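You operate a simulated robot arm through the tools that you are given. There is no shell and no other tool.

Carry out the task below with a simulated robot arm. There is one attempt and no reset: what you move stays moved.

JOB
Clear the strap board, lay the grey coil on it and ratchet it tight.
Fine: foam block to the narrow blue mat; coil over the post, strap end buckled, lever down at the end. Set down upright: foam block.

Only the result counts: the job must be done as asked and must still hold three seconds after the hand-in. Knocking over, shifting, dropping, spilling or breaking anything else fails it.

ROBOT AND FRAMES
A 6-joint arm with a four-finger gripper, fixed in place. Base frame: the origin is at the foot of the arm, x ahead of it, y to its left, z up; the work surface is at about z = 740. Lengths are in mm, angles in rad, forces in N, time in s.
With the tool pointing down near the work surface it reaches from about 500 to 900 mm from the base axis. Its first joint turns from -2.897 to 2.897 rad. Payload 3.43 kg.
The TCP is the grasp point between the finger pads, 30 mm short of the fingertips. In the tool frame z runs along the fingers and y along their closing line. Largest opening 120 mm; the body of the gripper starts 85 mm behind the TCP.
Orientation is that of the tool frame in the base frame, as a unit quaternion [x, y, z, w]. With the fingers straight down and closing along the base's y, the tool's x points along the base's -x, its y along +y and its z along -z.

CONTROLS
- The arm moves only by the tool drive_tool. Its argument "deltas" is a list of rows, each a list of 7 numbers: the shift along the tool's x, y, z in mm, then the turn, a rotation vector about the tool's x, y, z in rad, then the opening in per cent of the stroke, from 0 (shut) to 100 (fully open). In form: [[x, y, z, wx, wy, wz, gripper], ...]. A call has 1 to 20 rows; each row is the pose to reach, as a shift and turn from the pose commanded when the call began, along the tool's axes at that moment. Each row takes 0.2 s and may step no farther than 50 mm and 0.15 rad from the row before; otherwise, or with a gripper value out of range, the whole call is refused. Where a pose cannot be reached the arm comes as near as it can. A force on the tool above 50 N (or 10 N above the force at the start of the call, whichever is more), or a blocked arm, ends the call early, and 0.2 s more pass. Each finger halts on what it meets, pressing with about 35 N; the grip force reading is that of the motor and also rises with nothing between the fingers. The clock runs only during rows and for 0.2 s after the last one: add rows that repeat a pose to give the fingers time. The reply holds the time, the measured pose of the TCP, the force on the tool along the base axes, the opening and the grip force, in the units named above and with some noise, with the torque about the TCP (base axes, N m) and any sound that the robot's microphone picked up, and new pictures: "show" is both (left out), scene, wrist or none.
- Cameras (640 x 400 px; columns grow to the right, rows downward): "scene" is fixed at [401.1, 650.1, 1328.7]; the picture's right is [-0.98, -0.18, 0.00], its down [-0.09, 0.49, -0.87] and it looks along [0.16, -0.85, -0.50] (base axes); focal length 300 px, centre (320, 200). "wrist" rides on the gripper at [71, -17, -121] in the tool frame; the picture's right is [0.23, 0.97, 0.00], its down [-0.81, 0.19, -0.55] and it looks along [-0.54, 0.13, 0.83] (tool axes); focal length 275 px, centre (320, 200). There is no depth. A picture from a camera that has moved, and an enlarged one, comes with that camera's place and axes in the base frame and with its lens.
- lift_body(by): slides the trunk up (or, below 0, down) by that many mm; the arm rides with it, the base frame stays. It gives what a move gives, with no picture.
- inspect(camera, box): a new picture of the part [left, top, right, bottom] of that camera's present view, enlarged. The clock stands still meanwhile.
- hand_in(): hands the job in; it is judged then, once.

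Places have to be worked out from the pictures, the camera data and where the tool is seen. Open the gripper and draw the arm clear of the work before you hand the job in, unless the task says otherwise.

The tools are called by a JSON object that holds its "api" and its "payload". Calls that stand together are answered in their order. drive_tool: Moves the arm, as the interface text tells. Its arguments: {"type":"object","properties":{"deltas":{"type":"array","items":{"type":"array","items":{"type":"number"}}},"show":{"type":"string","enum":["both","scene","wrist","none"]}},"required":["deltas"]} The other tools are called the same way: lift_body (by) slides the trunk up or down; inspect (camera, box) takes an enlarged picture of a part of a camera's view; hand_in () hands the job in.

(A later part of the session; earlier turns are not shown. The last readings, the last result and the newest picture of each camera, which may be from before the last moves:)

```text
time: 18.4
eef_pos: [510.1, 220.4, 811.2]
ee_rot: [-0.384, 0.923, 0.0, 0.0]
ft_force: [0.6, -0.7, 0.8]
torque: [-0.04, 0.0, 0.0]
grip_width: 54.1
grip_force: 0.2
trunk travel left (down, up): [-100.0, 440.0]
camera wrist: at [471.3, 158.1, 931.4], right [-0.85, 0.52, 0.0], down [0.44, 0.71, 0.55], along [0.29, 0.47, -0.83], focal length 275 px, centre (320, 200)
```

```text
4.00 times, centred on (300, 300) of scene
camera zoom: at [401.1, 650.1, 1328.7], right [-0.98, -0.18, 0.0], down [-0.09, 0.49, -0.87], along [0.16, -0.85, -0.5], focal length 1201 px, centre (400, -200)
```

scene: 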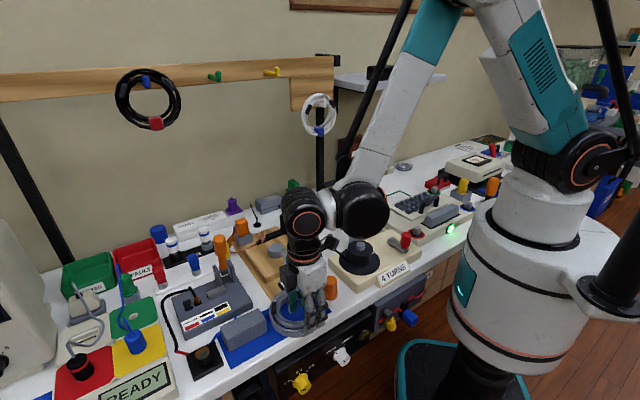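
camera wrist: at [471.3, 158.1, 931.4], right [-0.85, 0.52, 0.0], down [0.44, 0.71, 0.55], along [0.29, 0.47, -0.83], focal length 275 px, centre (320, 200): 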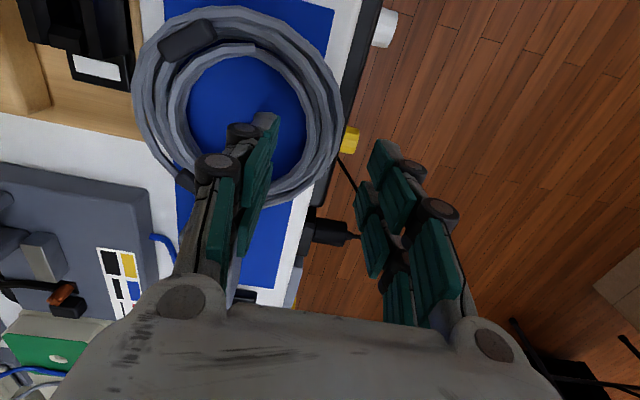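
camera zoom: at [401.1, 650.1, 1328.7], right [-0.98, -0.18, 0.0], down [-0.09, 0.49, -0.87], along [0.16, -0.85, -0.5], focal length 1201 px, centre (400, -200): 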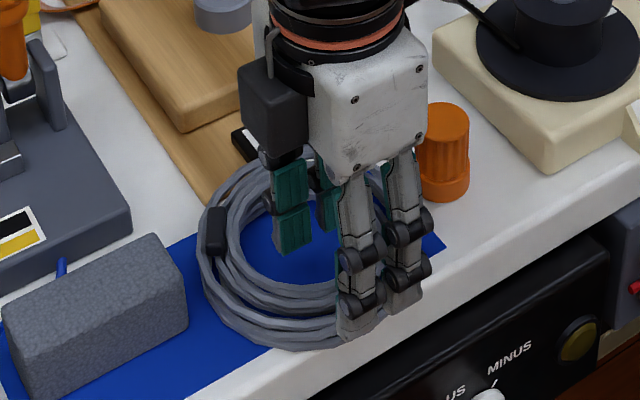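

Inner finger is inside the hole, outer finger outside. Descend to TCP z≈777 and close.

{"api": "drive_tool", "payload": {"deltas": [[0, 0, 15, 0, 0, 0, 45], [0, 0, 28, 0, 0, 0, 45], [0, 0, 34, 0, 0, 0, 45], [0, 0, 34, 0, 0, 0, 45], [0, 0, 34, 0, 0, 0, 10], [0, 0, 34, 0, 0, 0, 10], [0, 0, 34, 0, 0, 0, 10]]}}

{"api": "inspect", "payload": {"camera": "wrist", "box": [150, 0, 450, 220]}}

{"api": "inspect", "payload": {"camera": "scene", "box": [255, 250, 345, 350]}}

```text
time: 20.0
eef_pos: [508.6, 219.3, 779.1]
ee_rot: [-0.383, 0.924, 0.0, -0.001]
ft_force: [0.6, -0.6, 0.3]
torque: [0.05, 0.03, 0.0]
grip_width: 33.4
grip_force: 34.9
trunk travel left (down, up): [-100.0, 440.0]
camera wrist: at [470.7, 158.0, 897.8], right [-0.85, 0.52, 0.0], down [0.44, 0.71, 0.55], along [0.29, 0.47, -0.83], focal length 275 px, centre (320, 200)
```

scene: 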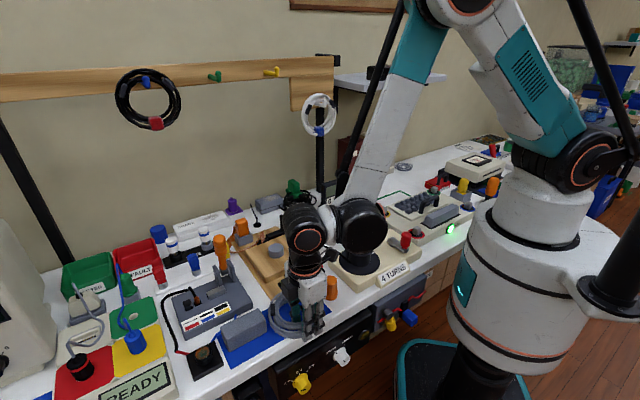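
wrist: 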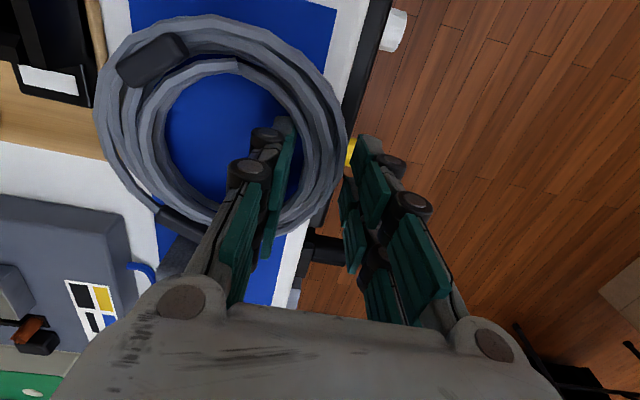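

```text
1.82 times, centred on (300, 110) of wrist
camera zoom: at [470.7, 158.0, 897.8], right [-0.85, 0.52, 0.0], down [0.44, 0.71, 0.55], along [0.29, 0.47, -0.83], focal length 500 px, centre (356, 364)
```

zoom: 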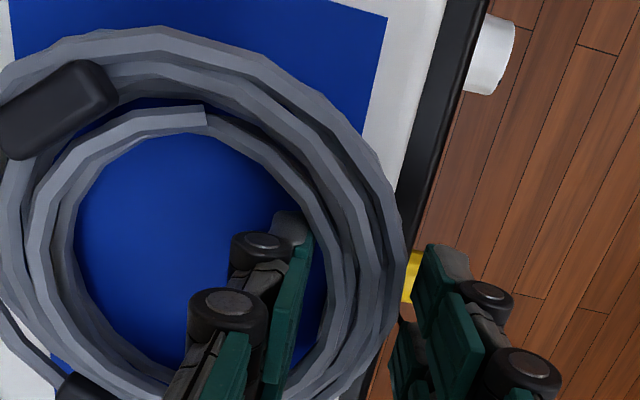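

```text
4.00 times, centred on (300, 300) of scene
camera zoom: at [401.1, 650.1, 1328.7], right [-0.98, -0.18, 0.0], down [-0.09, 0.49, -0.87], along [0.16, -0.85, -0.5], focal length 1201 px, centre (400, -200)
```

zoom: 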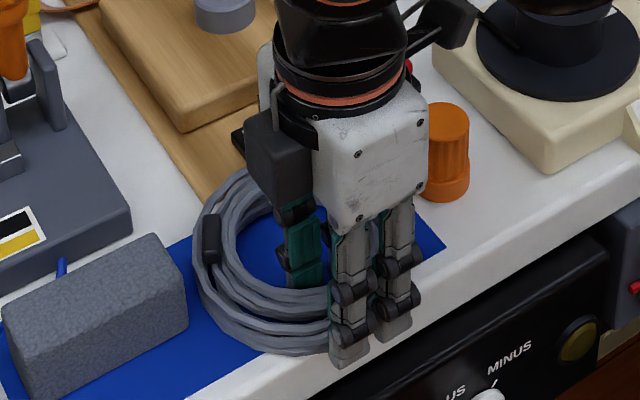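

Gripped at 33.4 mm. Coil centre is about TCP+(31, -37). Lift 110 mm and view.

{"api": "drive_tool", "payload": {"deltas": [[0, 0, -15, 0, 0, 0, 10], [0, 0, -40, 0, 0, 0, 10], [0, 0, -75, 0, 0, 0, 10], [0, 0, -110, 0, 0, 0, 10], [0, 0, -110, 0, 0, 0, 10], [0, 0, -110, 0, 0, 0, 10]]}}

{"api": "inspect", "payload": {"camera": "scene", "box": [200, 210, 350, 350]}}

```text
time: 21.4
eef_pos: [509.0, 220.5, 887.6]
ee_rot: [-0.384, 0.924, 0.0, 0.0]
ft_force: [-0.2, 0.7, -2.3]
torque: [0.06, 0.09, -0.04]
grip_width: 33.3
grip_force: 35.2
trunk travel left (down, up): [-100.0, 440.0]
camera wrist: at [470.3, 157.8, 1008.3], right [-0.85, 0.52, 0.0], down [0.44, 0.71, 0.55], along [0.29, 0.47, -0.83], focal length 275 px, centre (320, 200)
```

scene: 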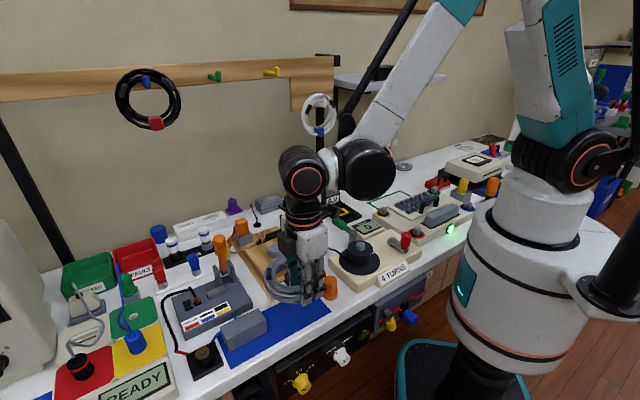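
wrist: 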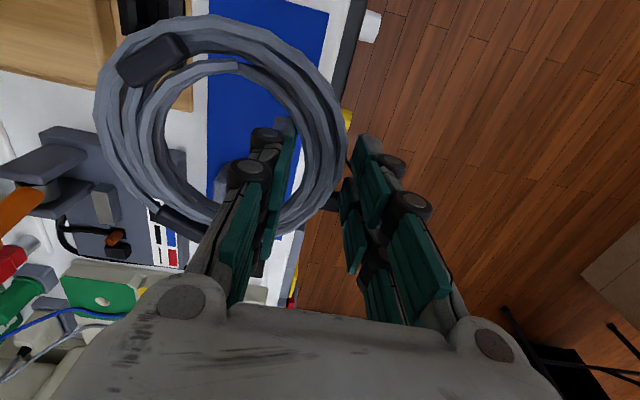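

```text
2.86 times, centred on (275, 280) of scene
camera zoom: at [401.1, 650.1, 1328.7], right [-0.98, -0.18, 0.0], down [-0.09, 0.49, -0.87], along [0.16, -0.85, -0.5], focal length 858 px, centre (449, -29)
```

zoom: 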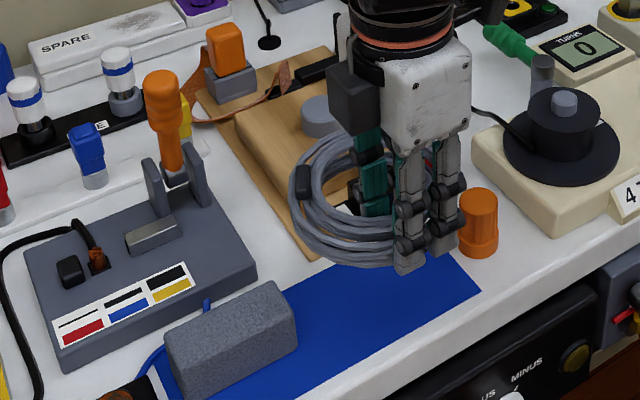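

Coil held level, about 0.25 kg. Carry it over the post: TCP to ≈(614, 47) at the same height.

{"api": "drive_tool", "payload": {"deltas": [[10, -40, 0, 0, 0, 0, 10], [20, -80, 0, 0, 0, 0, 10], [30, -120, 0, 0, 0, 0, 10], [39, -160, 0, 0, 0, 0, 10], [48, -197, 0, 0, 0, 0, 10], [48, -197, 0, 0, 0, 0, 10], [48, -197, 0, 0, 0, 0, 10]]}}

{"api": "inspect", "payload": {"camera": "wrist", "box": [80, 0, 400, 230]}}

{"api": "inspect", "payload": {"camera": "scene", "box": [200, 180, 350, 320]}}

```text
time: 23.0
eef_pos: [616.0, 46.8, 887.5]
ee_rot: [-0.383, 0.924, -0.001, 0.0]
ft_force: [0.2, 0.1, -1.9]
torque: [0.05, 0.08, 0.02]
grip_width: 32.9
grip_force: 35.5
trunk travel left (down, up): [-100.0, 440.0]
camera wrist: at [577.5, -15.8, 1007.8], right [-0.85, 0.52, 0.0], down [0.44, 0.71, 0.55], along [0.29, 0.47, -0.83], focal length 275 px, centre (320, 200)
```

scene: 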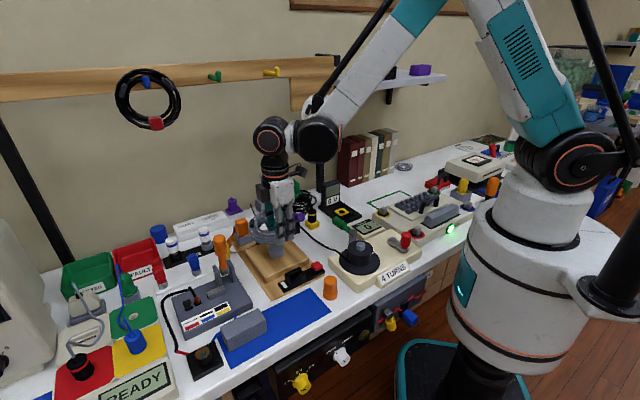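
wrist: 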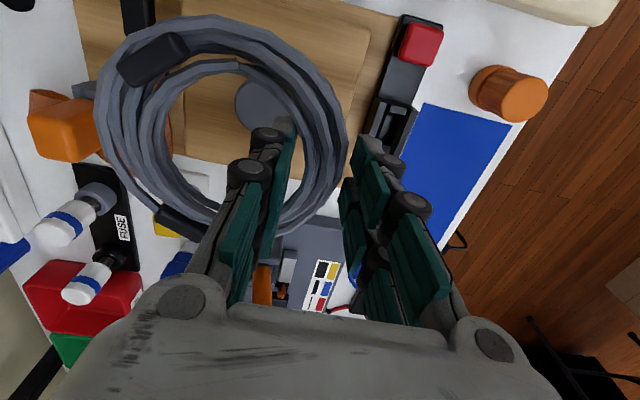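

```text
1.74 times, centred on (240, 115) of wrist
camera zoom: at [577.5, -15.8, 1007.8], right [-0.85, 0.52, 0.0], down [0.44, 0.71, 0.55], along [0.29, 0.47, -0.83], focal length 479 px, centre (459, 348)
```

zoom: 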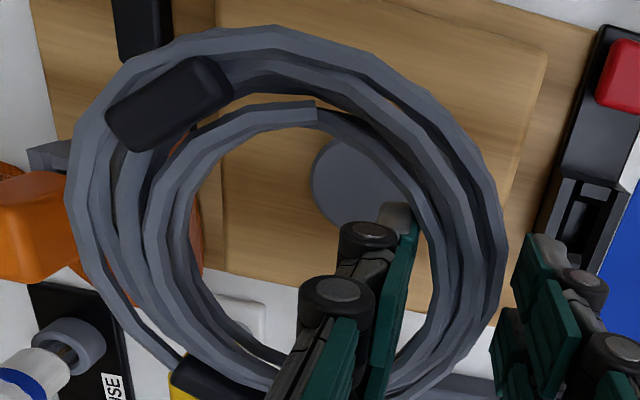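

```text
2.86 times, centred on (275, 250) of scene
camera zoom: at [401.1, 650.1, 1328.7], right [-0.98, -0.18, 0.0], down [-0.09, 0.49, -0.87], along [0.16, -0.85, -0.5], focal length 858 px, centre (449, 57)
```

zoom: 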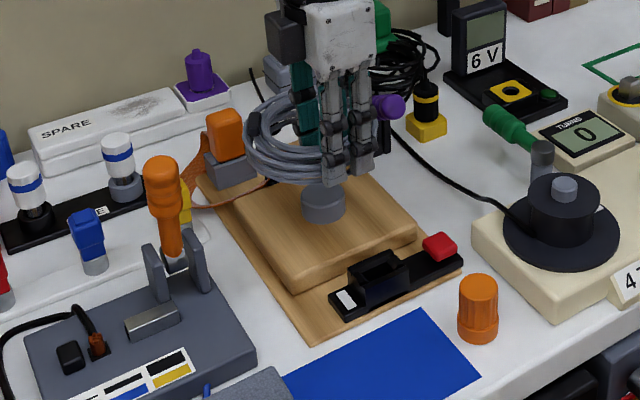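

Post and coil hole are nearly aligned, but the inner finger would graze the post (r≈22). I shift 9 mm toward the buckle so the finger clears, then descend part way to tip level just above the post.

{"api": "drive_tool", "payload": {"deltas": [[3, 9, 0, 0, 0, 0, 10], [3, 9, 20, 0, 0, 0, 10], [3, 9, 40, 0, 0, 0, 10], [3, 9, 55, 0, 0, 0, 10], [3, 9, 55, 0, 0, 0, 10]]}}

{"api": "inspect", "payload": {"camera": "wrist", "box": [80, 0, 400, 230]}}

{"api": "inspect", "payload": {"camera": "scene", "box": [220, 200, 330, 310]}}

```text
time: 24.2
eef_pos: [606.6, 50.8, 833.1]
ee_rot: [-0.383, 0.924, 0.0, -0.001]
ft_force: [-0.3, -0.4, -1.4]
torque: [0.04, 0.06, -0.01]
grip_width: 33.2
grip_force: 34.8
trunk travel left (down, up): [-100.0, 440.0]
camera wrist: at [568.4, -10.9, 953.0], right [-0.85, 0.52, 0.0], down [0.44, 0.71, 0.55], along [0.29, 0.47, -0.83], focal length 275 px, centre (320, 200)
```

scene: 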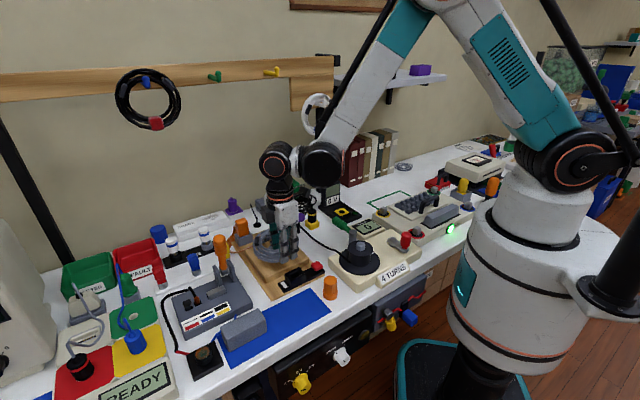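
wrist: 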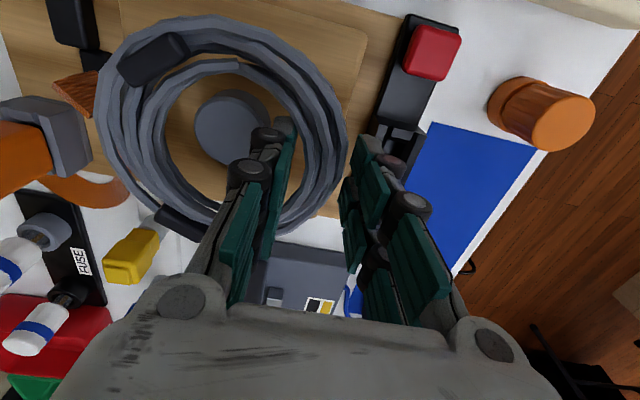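

```text
1.74 times, centred on (240, 115) of wrist
camera zoom: at [568.4, -10.9, 953.0], right [-0.85, 0.52, 0.0], down [0.44, 0.71, 0.55], along [0.29, 0.47, -0.83], focal length 479 px, centre (459, 348)
```

zoom: 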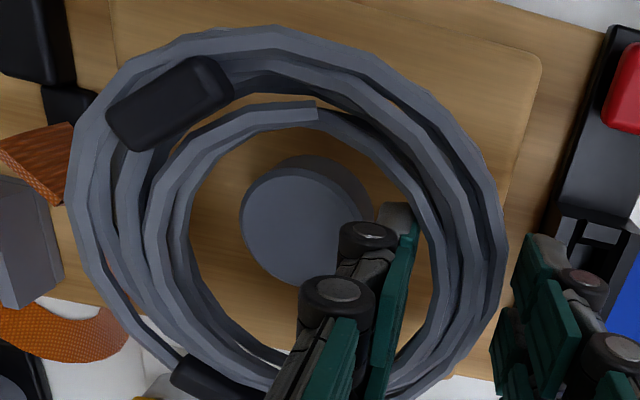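

```text
3.64 times, centred on (275, 255) of scene
camera zoom: at [401.1, 650.1, 1328.7], right [-0.98, -0.18, 0.0], down [-0.09, 0.49, -0.87], along [0.16, -0.85, -0.5], focal length 1092 px, centre (484, 0)
```

zoom: 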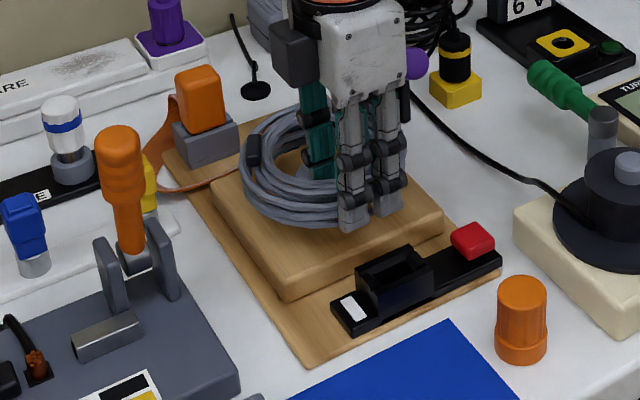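

The post sits inside the hole with about 6 mm finger clearance. Descend toward contact expected near TCP z≈809.

{"api": "drive_tool", "payload": {"deltas": [[0, 0, 10, 0, 0, 0, 10], [0, 0, 18, 0, 0, 0, 10], [0, 0, 20, 0, 0, 0, 10], [0, 0, 20, 0, 0, 0, 10]]}}

{"api": "inspect", "payload": {"camera": "wrist", "box": [80, 0, 400, 230]}}

{"api": "inspect", "payload": {"camera": "scene", "box": [220, 200, 330, 310]}}

```text
time: 25.2
eef_pos: [607.3, 50.8, 812.0]
ee_rot: [-0.383, 0.924, 0.0, 0.0]
ft_force: [0.5, 0.1, -1.6]
torque: [0.05, 0.04, 0.02]
grip_width: 33.1
grip_force: 35.0
trunk travel left (down, up): [-100.0, 440.0]
camera wrist: at [568.1, -11.3, 933.1], right [-0.85, 0.52, 0.0], down [0.44, 0.71, 0.55], along [0.29, 0.47, -0.83], focal length 275 px, centre (320, 200)
```

scene: 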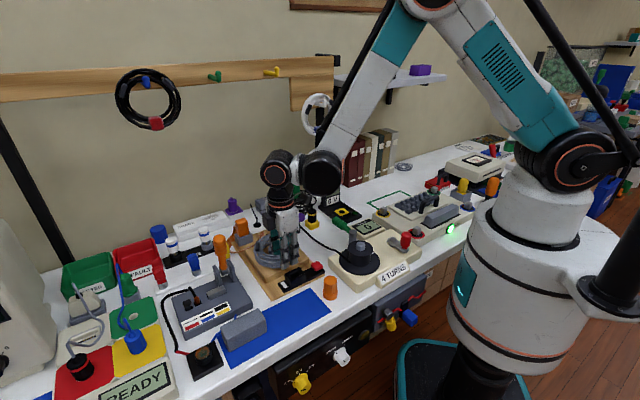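
wrist: 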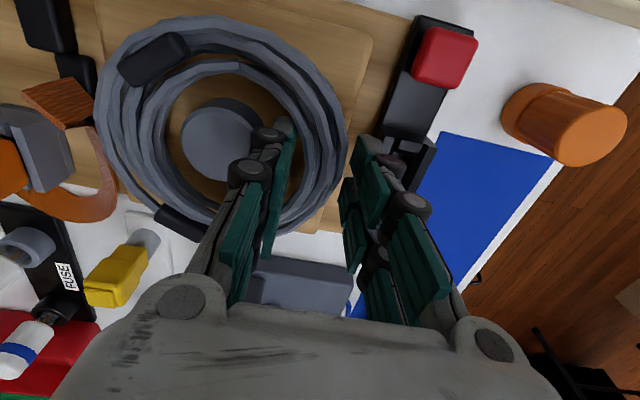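

```text
1.74 times, centred on (240, 115) of wrist
camera zoom: at [568.1, -11.3, 933.1], right [-0.85, 0.52, 0.0], down [0.44, 0.71, 0.55], along [0.29, 0.47, -0.83], focal length 479 px, centre (459, 348)
```

zoom: 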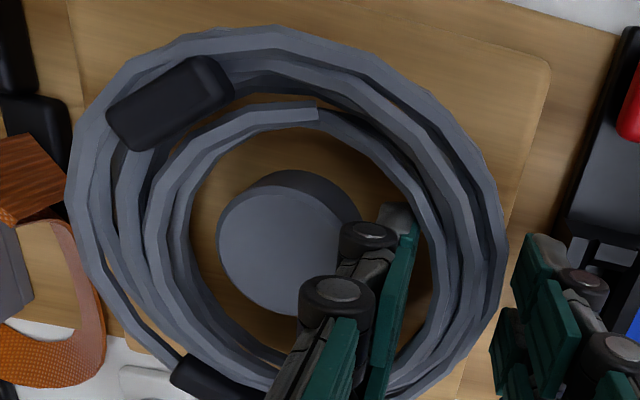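

```text
3.64 times, centred on (275, 255) of scene
camera zoom: at [401.1, 650.1, 1328.7], right [-0.98, -0.18, 0.0], down [-0.09, 0.49, -0.87], along [0.16, -0.85, -0.5], focal length 1092 px, centre (484, 0)
```

zoom: 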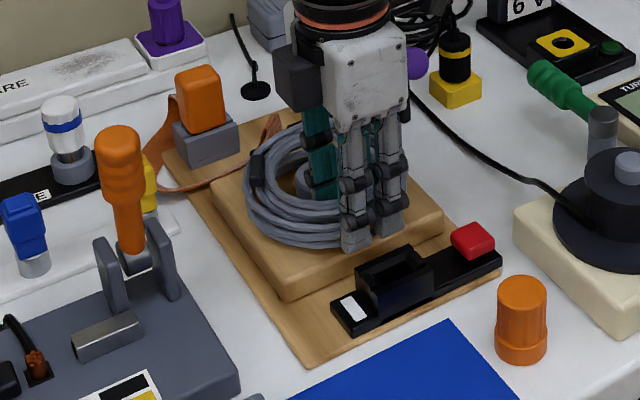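

{"api": "drive_tool", "payload": {"deltas": [[0, 0, 1, 0, 0, 0, 10], [0, 0, 2, 0, 0, 0, 10], [0, 0, 3, 0, 0, 0, 10], [0, 0, 3, 0, 0, 0, 10]], "show": "none"}}

```text
time: 26.2
eef_pos: [607.2, 52.1, 810.3]
ee_rot: [-0.383, 0.924, 0.0, 0.0]
ft_force: [-0.1, -0.2, -1.0]
torque: [0.05, 0.01, -0.01]
grip_width: 33.0
grip_force: 35.0
trunk travel left (down, up): [-100.0, 440.0]
```

{"api": "drive_tool", "payload": {"deltas": [[0, 0, 1, 0, 0, 0, 10], [0, 0, 2, 0, 0, 0, 10], [0, 0, 2, 0, 0, 0, 10]], "show": "none"}}

```text
time: 27.0
eef_pos: [606.2, 51.0, 808.0]
ee_rot: [-0.384, 0.923, 0.0, 0.0]
ft_force: [0.2, 0.4, -1.0]
torque: [0.05, 0.05, 0.02]
grip_width: 33.1
grip_force: 34.5
trunk travel left (down, up): [-100.0, 440.0]
```

{"api": "drive_tool", "payload": {"deltas": [[0, 0, 1, 0, 0, 0, 10], [0, 0, 2, 0, 0, 0, 10], [0, 0, 2, 0, 0, 0, 10]], "show": "none"}}

```text
time: 27.8
eef_pos: [605.4, 51.3, 806.8]
ee_rot: [-0.384, 0.924, 0.0, 0.001]
ft_force: [8.3, -1.4, 27.9]
torque: [0.14, -0.49, 0.25]
grip_width: 32.6
grip_force: 34.6
trunk travel left (down, up): [-100.0, 440.0]
```

Contact (28 N). Ease 1 mm, open to ~39 mm only, and lift straight up.

{"api": "drive_tool", "payload": {"deltas": [[0, 0, -1, 0, 0, 0, 10], [0, 0, -1, 0, 0, 0, 32], [0, 0, -1, 0, 0, 0, 32], [0, 0, -1, 0, 0, 0, 32]]}}

{"api": "inspect", "payload": {"camera": "wrist", "box": [80, 0, 400, 230]}}

```text
time: 28.8
eef_pos: [607.0, 50.9, 807.2]
ee_rot: [-0.383, 0.924, 0.001, 0.0]
ft_force: [-1.2, -0.1, -0.2]
torque: [0.03, -0.02, -0.01]
grip_width: 38.3
grip_force: 0.1
trunk travel left (down, up): [-100.0, 440.0]
camera wrist: at [567.6, -11.0, 927.4], right [-0.85, 0.52, 0.0], down [0.44, 0.71, 0.55], along [0.29, 0.47, -0.83], focal length 275 px, centre (320, 200)
```

scene: 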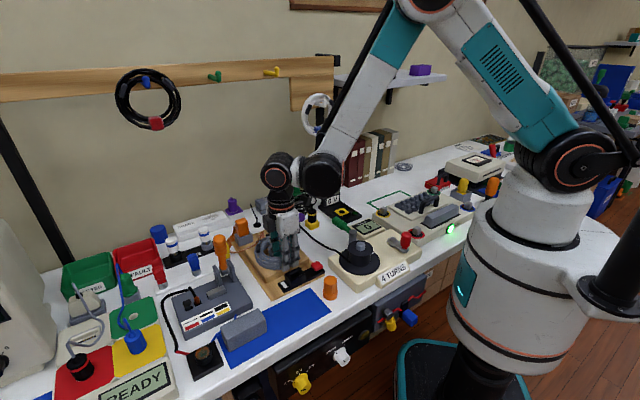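
wrist: 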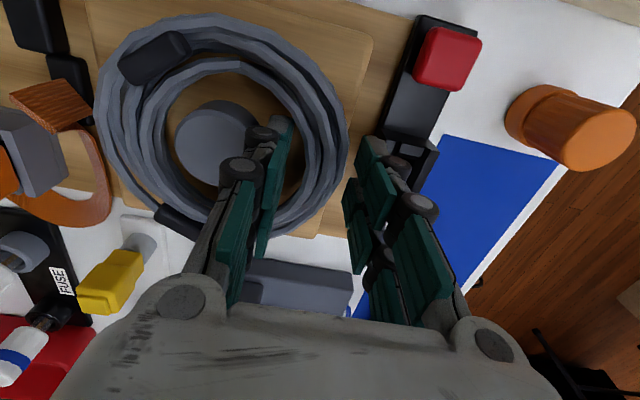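

```text
1.74 times, centred on (240, 115) of wrist
camera zoom: at [567.6, -11.0, 927.4], right [-0.85, 0.52, 0.0], down [0.44, 0.71, 0.55], along [0.29, 0.47, -0.83], focal length 479 px, centre (459, 348)
```

zoom: 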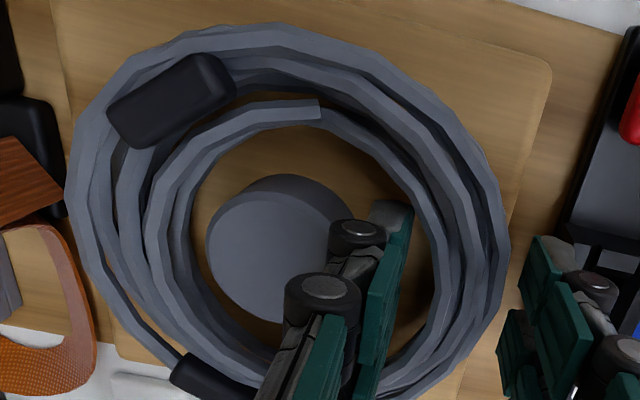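

Coil released around the post. Lift clear, then look at the result.

{"api": "drive_tool", "payload": {"deltas": [[0, 0, -15, 0, 0, 0, 32], [0, 0, -40, 0, 0, 0, 32], [0, 0, -80, 0, 0, 0, 32], [0, 0, -120, 0, 0, 0, 40], [0, 0, -160, 0, 0, 0, 50], [0, 0, -160, 0, 0, 0, 50]]}}

{"api": "inspect", "payload": {"camera": "wrist", "box": [80, 0, 400, 230]}}

{"api": "inspect", "payload": {"camera": "scene", "box": [220, 200, 330, 310]}}

```text
time: 30.2
eef_pos: [606.7, 52.0, 967.3]
ee_rot: [-0.383, 0.924, 0.0, 0.0]
ft_force: [-0.2, 0.5, 0.1]
torque: [0.02, -0.03, 0.05]
grip_width: 59.9
grip_force: 0.0
trunk travel left (down, up): [-100.0, 440.0]
camera wrist: at [567.6, -10.7, 1087.7], right [-0.85, 0.52, 0.0], down [0.44, 0.71, 0.55], along [0.29, 0.47, -0.83], focal length 275 px, centre (320, 200)
```

scene: 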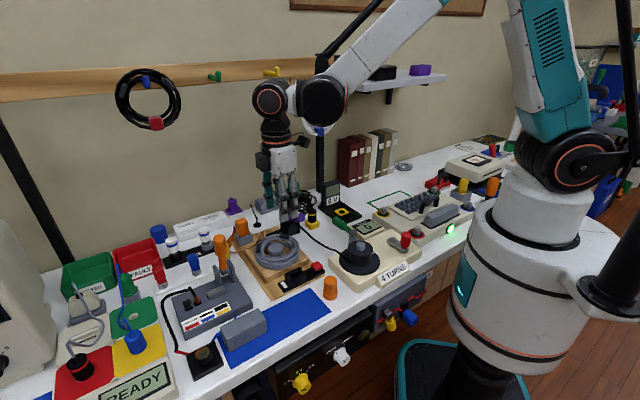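
wrist: 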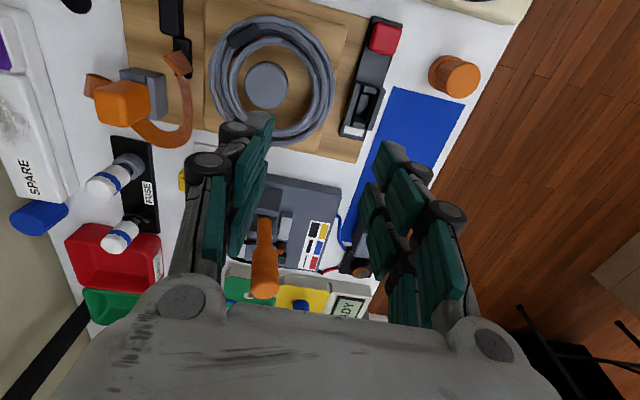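

```text
1.74 times, centred on (240, 115) of wrist
camera zoom: at [567.6, -10.7, 1087.7], right [-0.85, 0.52, 0.0], down [0.44, 0.71, 0.55], along [0.29, 0.47, -0.83], focal length 479 px, centre (459, 348)
```

zoom: 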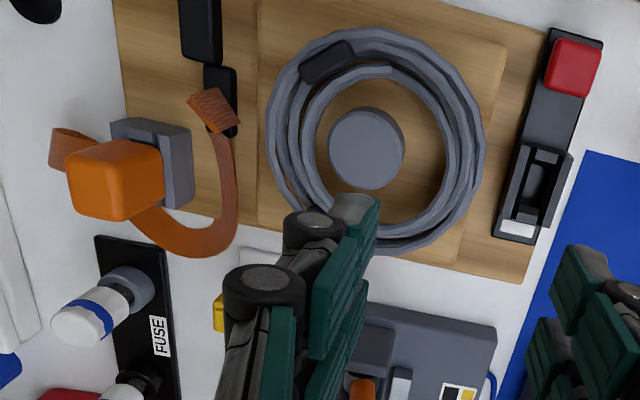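

```text
3.64 times, centred on (275, 255) of scene
camera zoom: at [401.1, 650.1, 1328.7], right [-0.98, -0.18, 0.0], down [-0.09, 0.49, -0.87], along [0.16, -0.85, -0.5], focal length 1092 px, centre (484, 0)
```

zoom: 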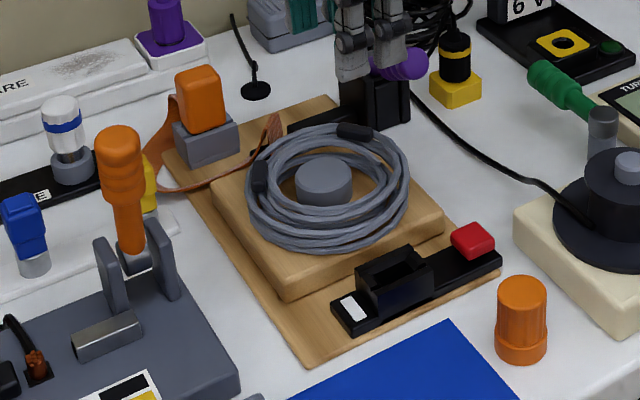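

Coil is seated over the post. Now I need a close view of the orange strap end and its dock: yaw to -45° and hover near (714, -13, 885).

{"api": "drive_tool", "payload": {"deltas": [[-3, -11, 8, 0, 0, 0.143, 60], [-6, -22, 16, 0, 0, 0.286, 70], [-9, -33, 24, 0, 0, 0.428, 80], [-12, -44, 32, 0, 0, 0.571, 90], [-14, -55, 40, 0, 0, 0.714, 100], [-17, -66, 48, 0, 0, 0.857, 100], [-20, -78, 56, 0, 0, 1.0, 100], [-22, -89, 64, 0, 0, 1.142, 100], [-25, -100, 70, 0, 0, 1.285, 100], [-28, -111, 76, 0, 0, 1.428, 100], [-30, -122, 82, 0, 0, 1.571, 100], [-30, -122, 82, 0, 0, 1.571, 100]]}}

{"api": "inspect", "payload": {"camera": "wrist", "box": [180, 50, 480, 260]}}

{"api": "inspect", "payload": {"camera": "scene", "box": [220, 200, 300, 260]}}

```text
time: 32.8
eef_pos: [716.5, -15.4, 884.4]
ee_rot: [0.382, 0.924, 0.0, 0.0]
ft_force: [-0.3, -0.3, -0.6]
torque: [0.0, -0.01, 0.0]
grip_width: 119.8
grip_force: 0.1
trunk travel left (down, up): [-100.0, 440.0]
camera wrist: at [651.7, 24.4, 1005.0], right [0.53, 0.85, 0.0], down [0.71, -0.44, 0.55], along [0.47, -0.29, -0.83], focal length 275 px, centre (320, 200)
```

scene: 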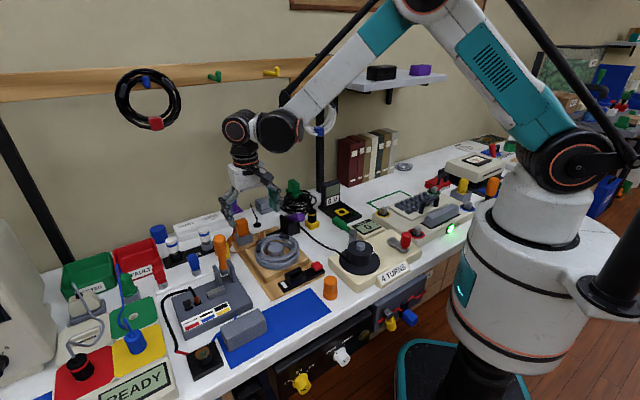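
wrist: 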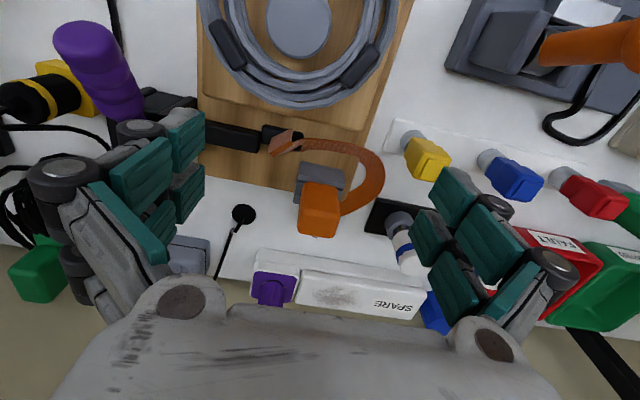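

```text
1.90 times, centred on (330, 155) of wrist
camera zoom: at [651.7, 24.4, 1005.0], right [0.53, 0.85, 0.0], down [0.71, -0.44, 0.55], along [0.47, -0.29, -0.83], focal length 524 px, centre (301, 286)
```

zoom: 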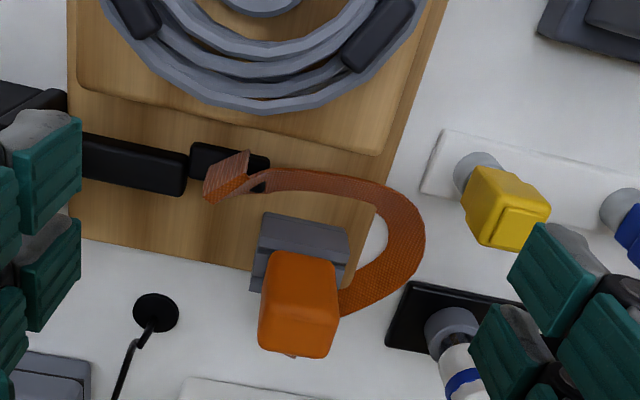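

```text
6.67 times, centred on (260, 230) of scene
camera zoom: at [401.1, 650.1, 1328.7], right [-0.98, -0.18, 0.0], down [-0.09, 0.49, -0.87], along [0.16, -0.85, -0.5], focal length 2001 px, centre (720, 0)
```

zoom: 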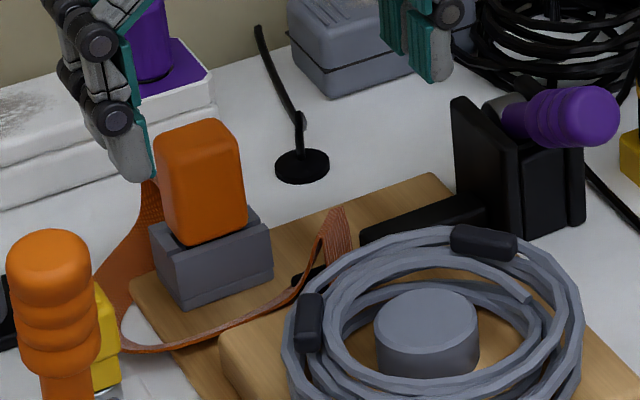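

{"api": "inspect", "payload": {"camera": "wrist", "box": [270, 140, 400, 250]}}

{"api": "inspect", "payload": {"camera": "wrist", "box": [30, 0, 320, 180]}}

{"api": "inspect", "payload": {"camera": "scene", "box": [225, 205, 265, 245]}}

{"api": "inspect", "payload": {"camera": "scene", "box": [265, 200, 325, 240]}}

```text
3.64 times, centred on (335, 195) of wrist
camera zoom: at [651.7, 24.4, 1005.0], right [0.53, 0.85, 0.0], down [0.71, -0.44, 0.55], along [0.47, -0.29, -0.83], focal length 1001 px, centre (266, 218)
```

zoom: 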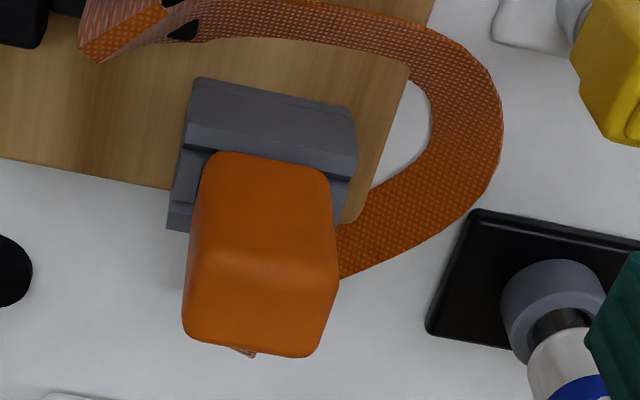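

```text
2.21 times, centred on (175, 90) of wrist
camera zoom: at [651.7, 24.4, 1005.0], right [0.53, 0.85, 0.0], down [0.71, -0.44, 0.55], along [0.47, -0.29, -0.83], focal length 608 px, centre (640, 443)
```

zoom: 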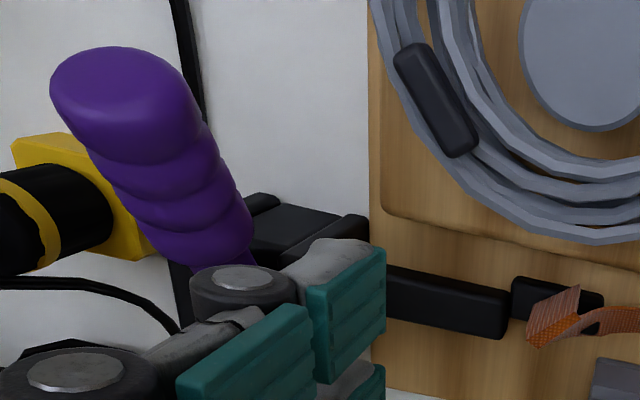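

```text
10.00 times, centred on (245, 225) of scene
camera zoom: at [401.1, 650.1, 1328.7], right [-0.98, -0.18, 0.0], down [-0.09, 0.49, -0.87], along [0.16, -0.85, -0.5], focal length 3002 px, centre (1070, -50)
```

zoom: 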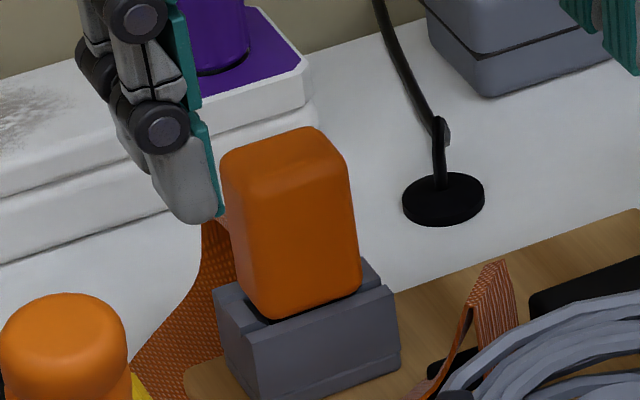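

```text
10.00 times, centred on (295, 220) of scene
camera zoom: at [401.1, 650.1, 1328.7], right [-0.98, -0.18, 0.0], down [-0.09, 0.49, -0.87], along [0.16, -0.85, -0.5], focal length 3002 px, centre (570, 0)
```

zoom: 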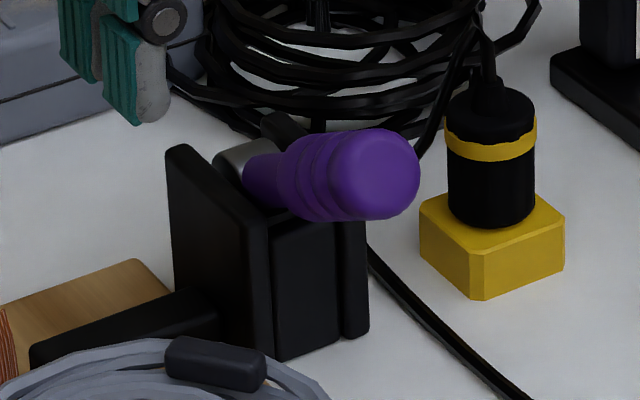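

The orange strap end is about 34×25 mm, top near (786, -59, ~806), standing in a grey dock. I move above it with fingers closing along its wide direction, opening 50 mm.

{"api": "drive_tool", "payload": {"deltas": [[-20, 4, 0, 0, 0, 0, 80], [-40, 9, 0, 0, 0, 0, 60], [-60, 14, 5, 0, 0, 0, 45], [-80, 18, 12, 0, 0, 0, 42], [-80, 18, 12, 0, 0, 0, 42]]}}

{"api": "inspect", "payload": {"camera": "wrist", "box": [200, 40, 440, 240]}}

{"api": "inspect", "payload": {"camera": "scene", "box": [200, 170, 300, 260]}}

```text
time: 34.0
eef_pos: [784.9, -59.2, 872.0]
ee_rot: [0.382, 0.924, 0.0, 0.0]
ft_force: [-0.6, -0.5, -0.4]
torque: [0.03, 0.0, 0.01]
grip_width: 50.4
grip_force: 0.0
trunk travel left (down, up): [-100.0, 440.0]
camera wrist: at [721.2, -19.7, 992.9], right [0.52, 0.85, 0.0], down [0.71, -0.44, 0.55], along [0.47, -0.29, -0.83], focal length 275 px, centre (320, 200)
```

scene: 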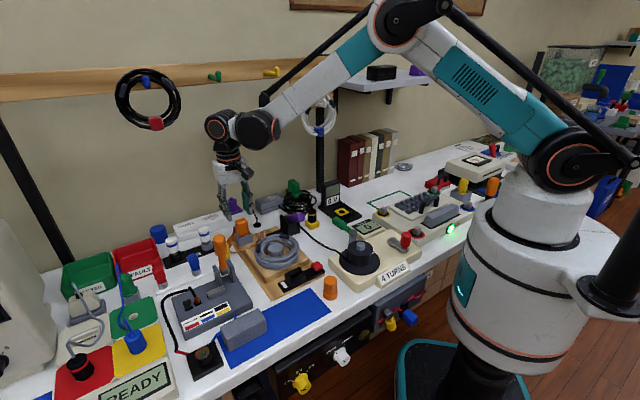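
wrist: 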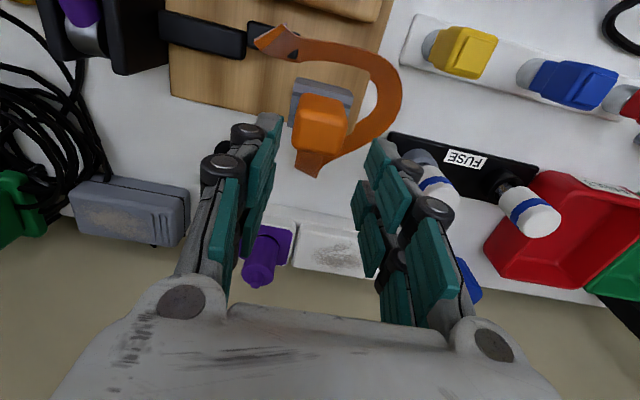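

```text
2.00 times, centred on (320, 140) of wrist
camera zoom: at [721.2, -19.7, 992.9], right [0.52, 0.85, 0.0], down [0.71, -0.44, 0.55], along [0.47, -0.29, -0.83], focal length 551 px, centre (320, 320)
```

zoom: 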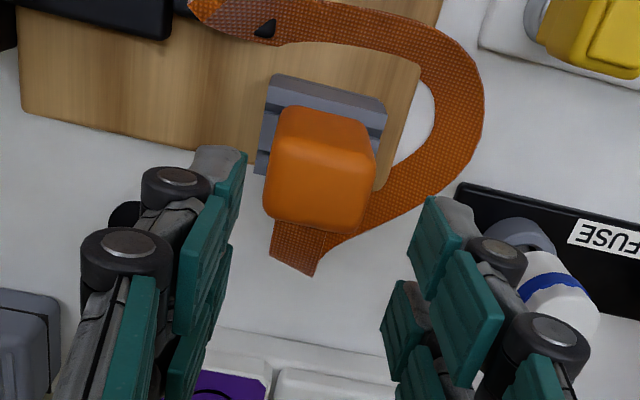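

```text
4.44 times, centred on (250, 215) of scene
camera zoom: at [401.1, 650.1, 1328.7], right [-0.98, -0.18, 0.0], down [-0.09, 0.49, -0.87], along [0.16, -0.85, -0.5], focal length 1334 px, centre (631, 133)
```

zoom: 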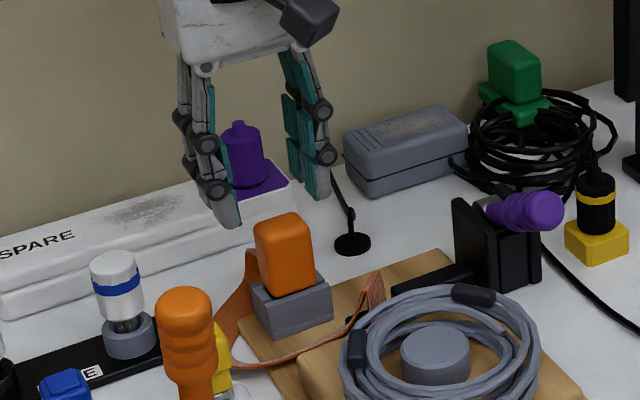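

Triangulated: orange top centre (780, -57, 815). Shift 5 mm back and 1.6 mm sideways, descend to TCP z≈808 (tips ≈778, above the dock), then close.

{"api": "drive_tool", "payload": {"deltas": [[5, -1.6, 20, 0, 0, 0, 42], [5, -1.6, 45, 0, 0, 0, 42], [5, -1.6, 63, 0, 0, 0, 42], [5, -1.6, 63, 0, 0, 0, 42]]}}

{"api": "inspect", "payload": {"camera": "wrist", "box": [200, 40, 440, 240]}}

{"api": "inspect", "payload": {"camera": "scene", "box": [210, 190, 280, 260]}}

```text
time: 35.0
eef_pos: [779.8, -56.6, 809.7]
ee_rot: [0.382, 0.924, 0.0, 0.0]
ft_force: [0.7, 0.3, -0.1]
torque: [-0.01, -0.02, -0.02]
grip_width: 50.3
grip_force: 0.0
trunk travel left (down, up): [-100.0, 440.0]
camera wrist: at [716.1, -17.8, 930.2], right [0.52, 0.85, 0.0], down [0.71, -0.44, 0.55], along [0.47, -0.29, -0.83], focal length 275 px, centre (320, 200)
```

scene: 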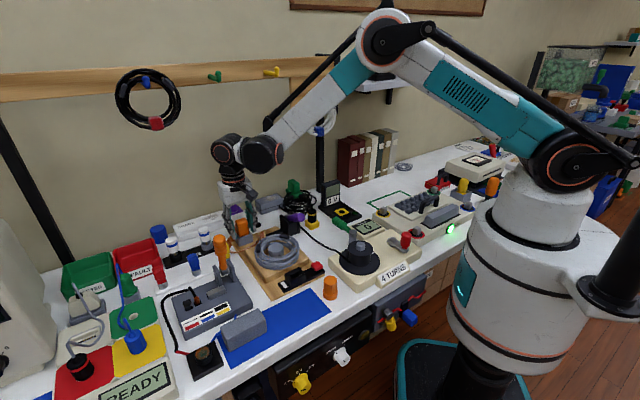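
wrist: 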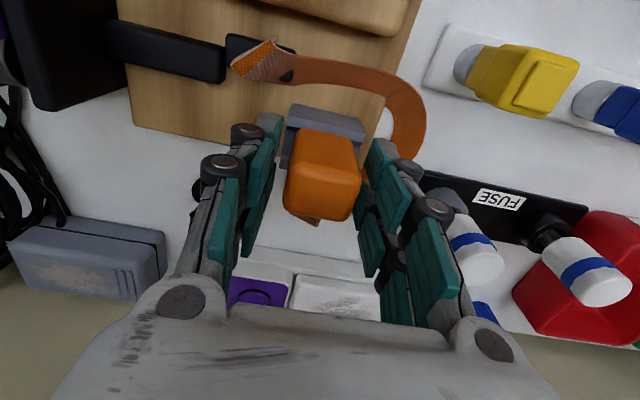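

```text
2.00 times, centred on (320, 140) of wrist
camera zoom: at [716.1, -17.8, 930.2], right [0.52, 0.85, 0.0], down [0.71, -0.44, 0.55], along [0.47, -0.29, -0.83], focal length 551 px, centre (320, 320)
```

zoom: 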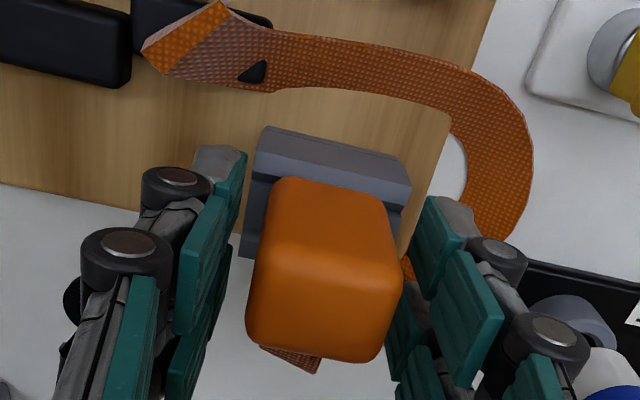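

```text
5.71 times, centred on (245, 225) of scene
camera zoom: at [401.1, 650.1, 1328.7], right [-0.98, -0.18, 0.0], down [-0.09, 0.49, -0.87], along [0.16, -0.85, -0.5], focal length 1715 px, centre (749, 57)
```

zoom: 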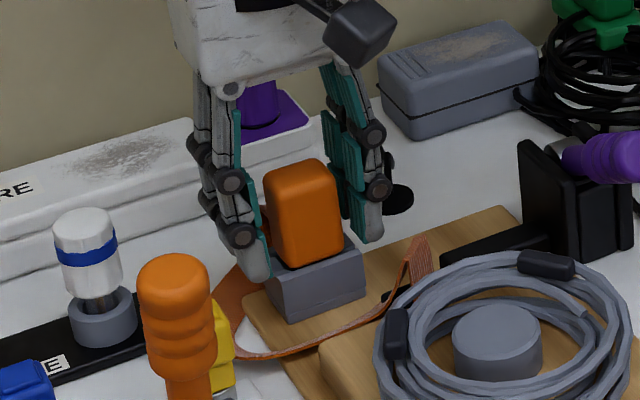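

Centred well. Close on the orange handle.

{"api": "drive_tool", "payload": {"deltas": [[0, 0, 0, 0, 0, 0, 20], [0, 0, 0, 0, 0, 0, 10], [0, 0, 0, 0, 0, 0, 10], [0, 0, 0, 0, 0, 0, 10]], "show": "none"}}

{"api": "inspect", "payload": {"camera": "scene", "box": [210, 190, 280, 260]}}

```text
time: 36.0
eef_pos: [779.2, -56.6, 810.2]
ee_rot: [0.382, 0.924, 0.0, 0.001]
ft_force: [0.3, 0.2, -0.6]
torque: [0.02, 0.01, 0.02]
grip_width: 33.2
grip_force: 35.2
trunk travel left (down, up): [-100.0, 440.0]
```

```text
5.71 times, centred on (245, 225) of scene
camera zoom: at [401.1, 650.1, 1328.7], right [-0.98, -0.18, 0.0], down [-0.09, 0.49, -0.87], along [0.16, -0.85, -0.5], focal length 1715 px, centre (749, 57)
```

zoom: 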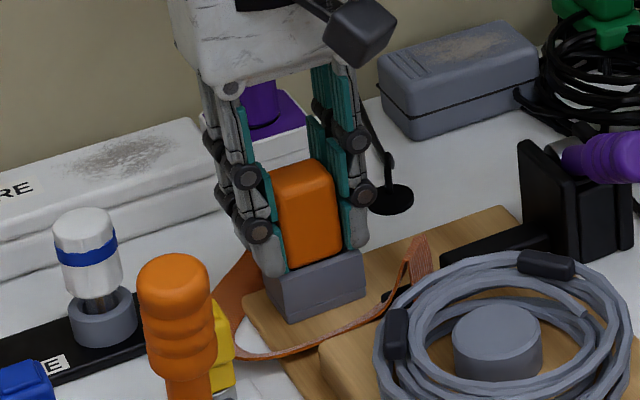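

Gripped at 33 mm. Lift it slowly out of the dock.

{"api": "drive_tool", "payload": {"deltas": [[0, 0, -5, 0, 0, 0, 10], [0, 0, -15, 0, 0, 0, 10], [0, 0, -30, 0, 0, 0, 10], [0, 0, -45, 0, 0, 0, 10], [0, 0, -60, 0, 0, 0, 10], [0, 0, -60, 0, 0, 0, 10]]}}

{"api": "inspect", "payload": {"camera": "scene", "box": [210, 170, 290, 260]}}

{"api": "inspect", "payload": {"camera": "wrist", "box": [200, 40, 440, 240]}}

```text
time: 37.4
eef_pos: [778.8, -55.6, 869.4]
ee_rot: [0.382, 0.924, -0.001, 0.0]
ft_force: [-0.8, -0.4, -0.5]
torque: [-0.01, -0.02, 0.02]
grip_width: 33.0
grip_force: 35.1
trunk travel left (down, up): [-100.0, 440.0]
camera wrist: at [715.9, -17.1, 990.2], right [0.52, 0.85, 0.0], down [0.71, -0.44, 0.55], along [0.47, -0.29, -0.83], focal length 275 px, centre (320, 200)
```

scene: 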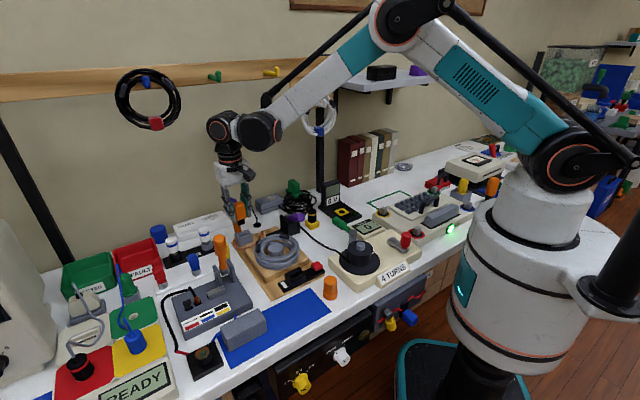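
wrist: 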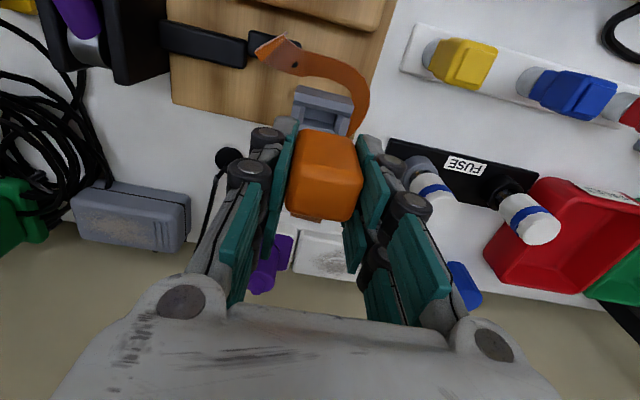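

```text
4.44 times, centred on (250, 215) of scene
camera zoom: at [401.1, 650.1, 1328.7], right [-0.98, -0.18, 0.0], down [-0.09, 0.49, -0.87], along [0.16, -0.85, -0.5], focal length 1334 px, centre (631, 133)
```

zoom: 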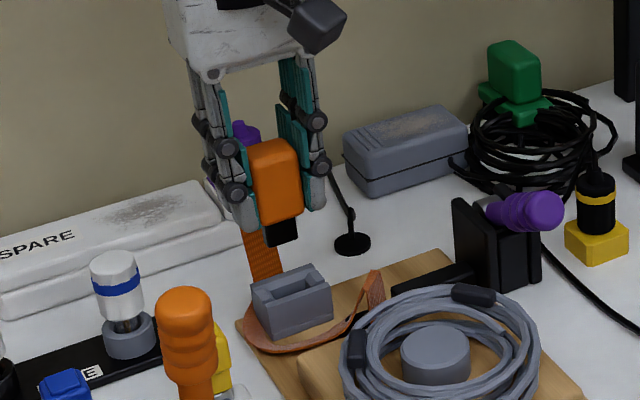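

```text
2.00 times, centred on (320, 140) of wrist
camera zoom: at [715.9, -17.1, 990.2], right [0.52, 0.85, 0.0], down [0.71, -0.44, 0.55], along [0.47, -0.29, -0.83], focal length 551 px, centre (320, 320)
```

zoom: 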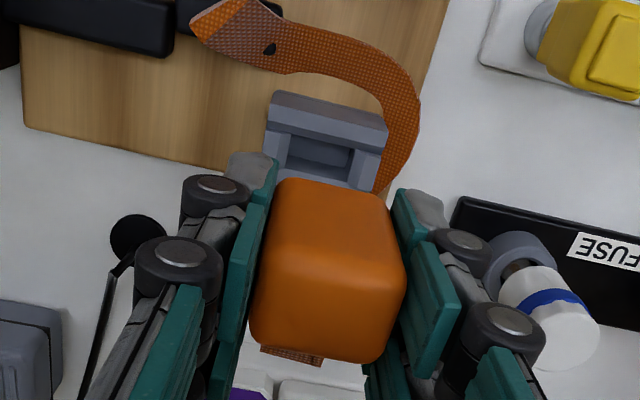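

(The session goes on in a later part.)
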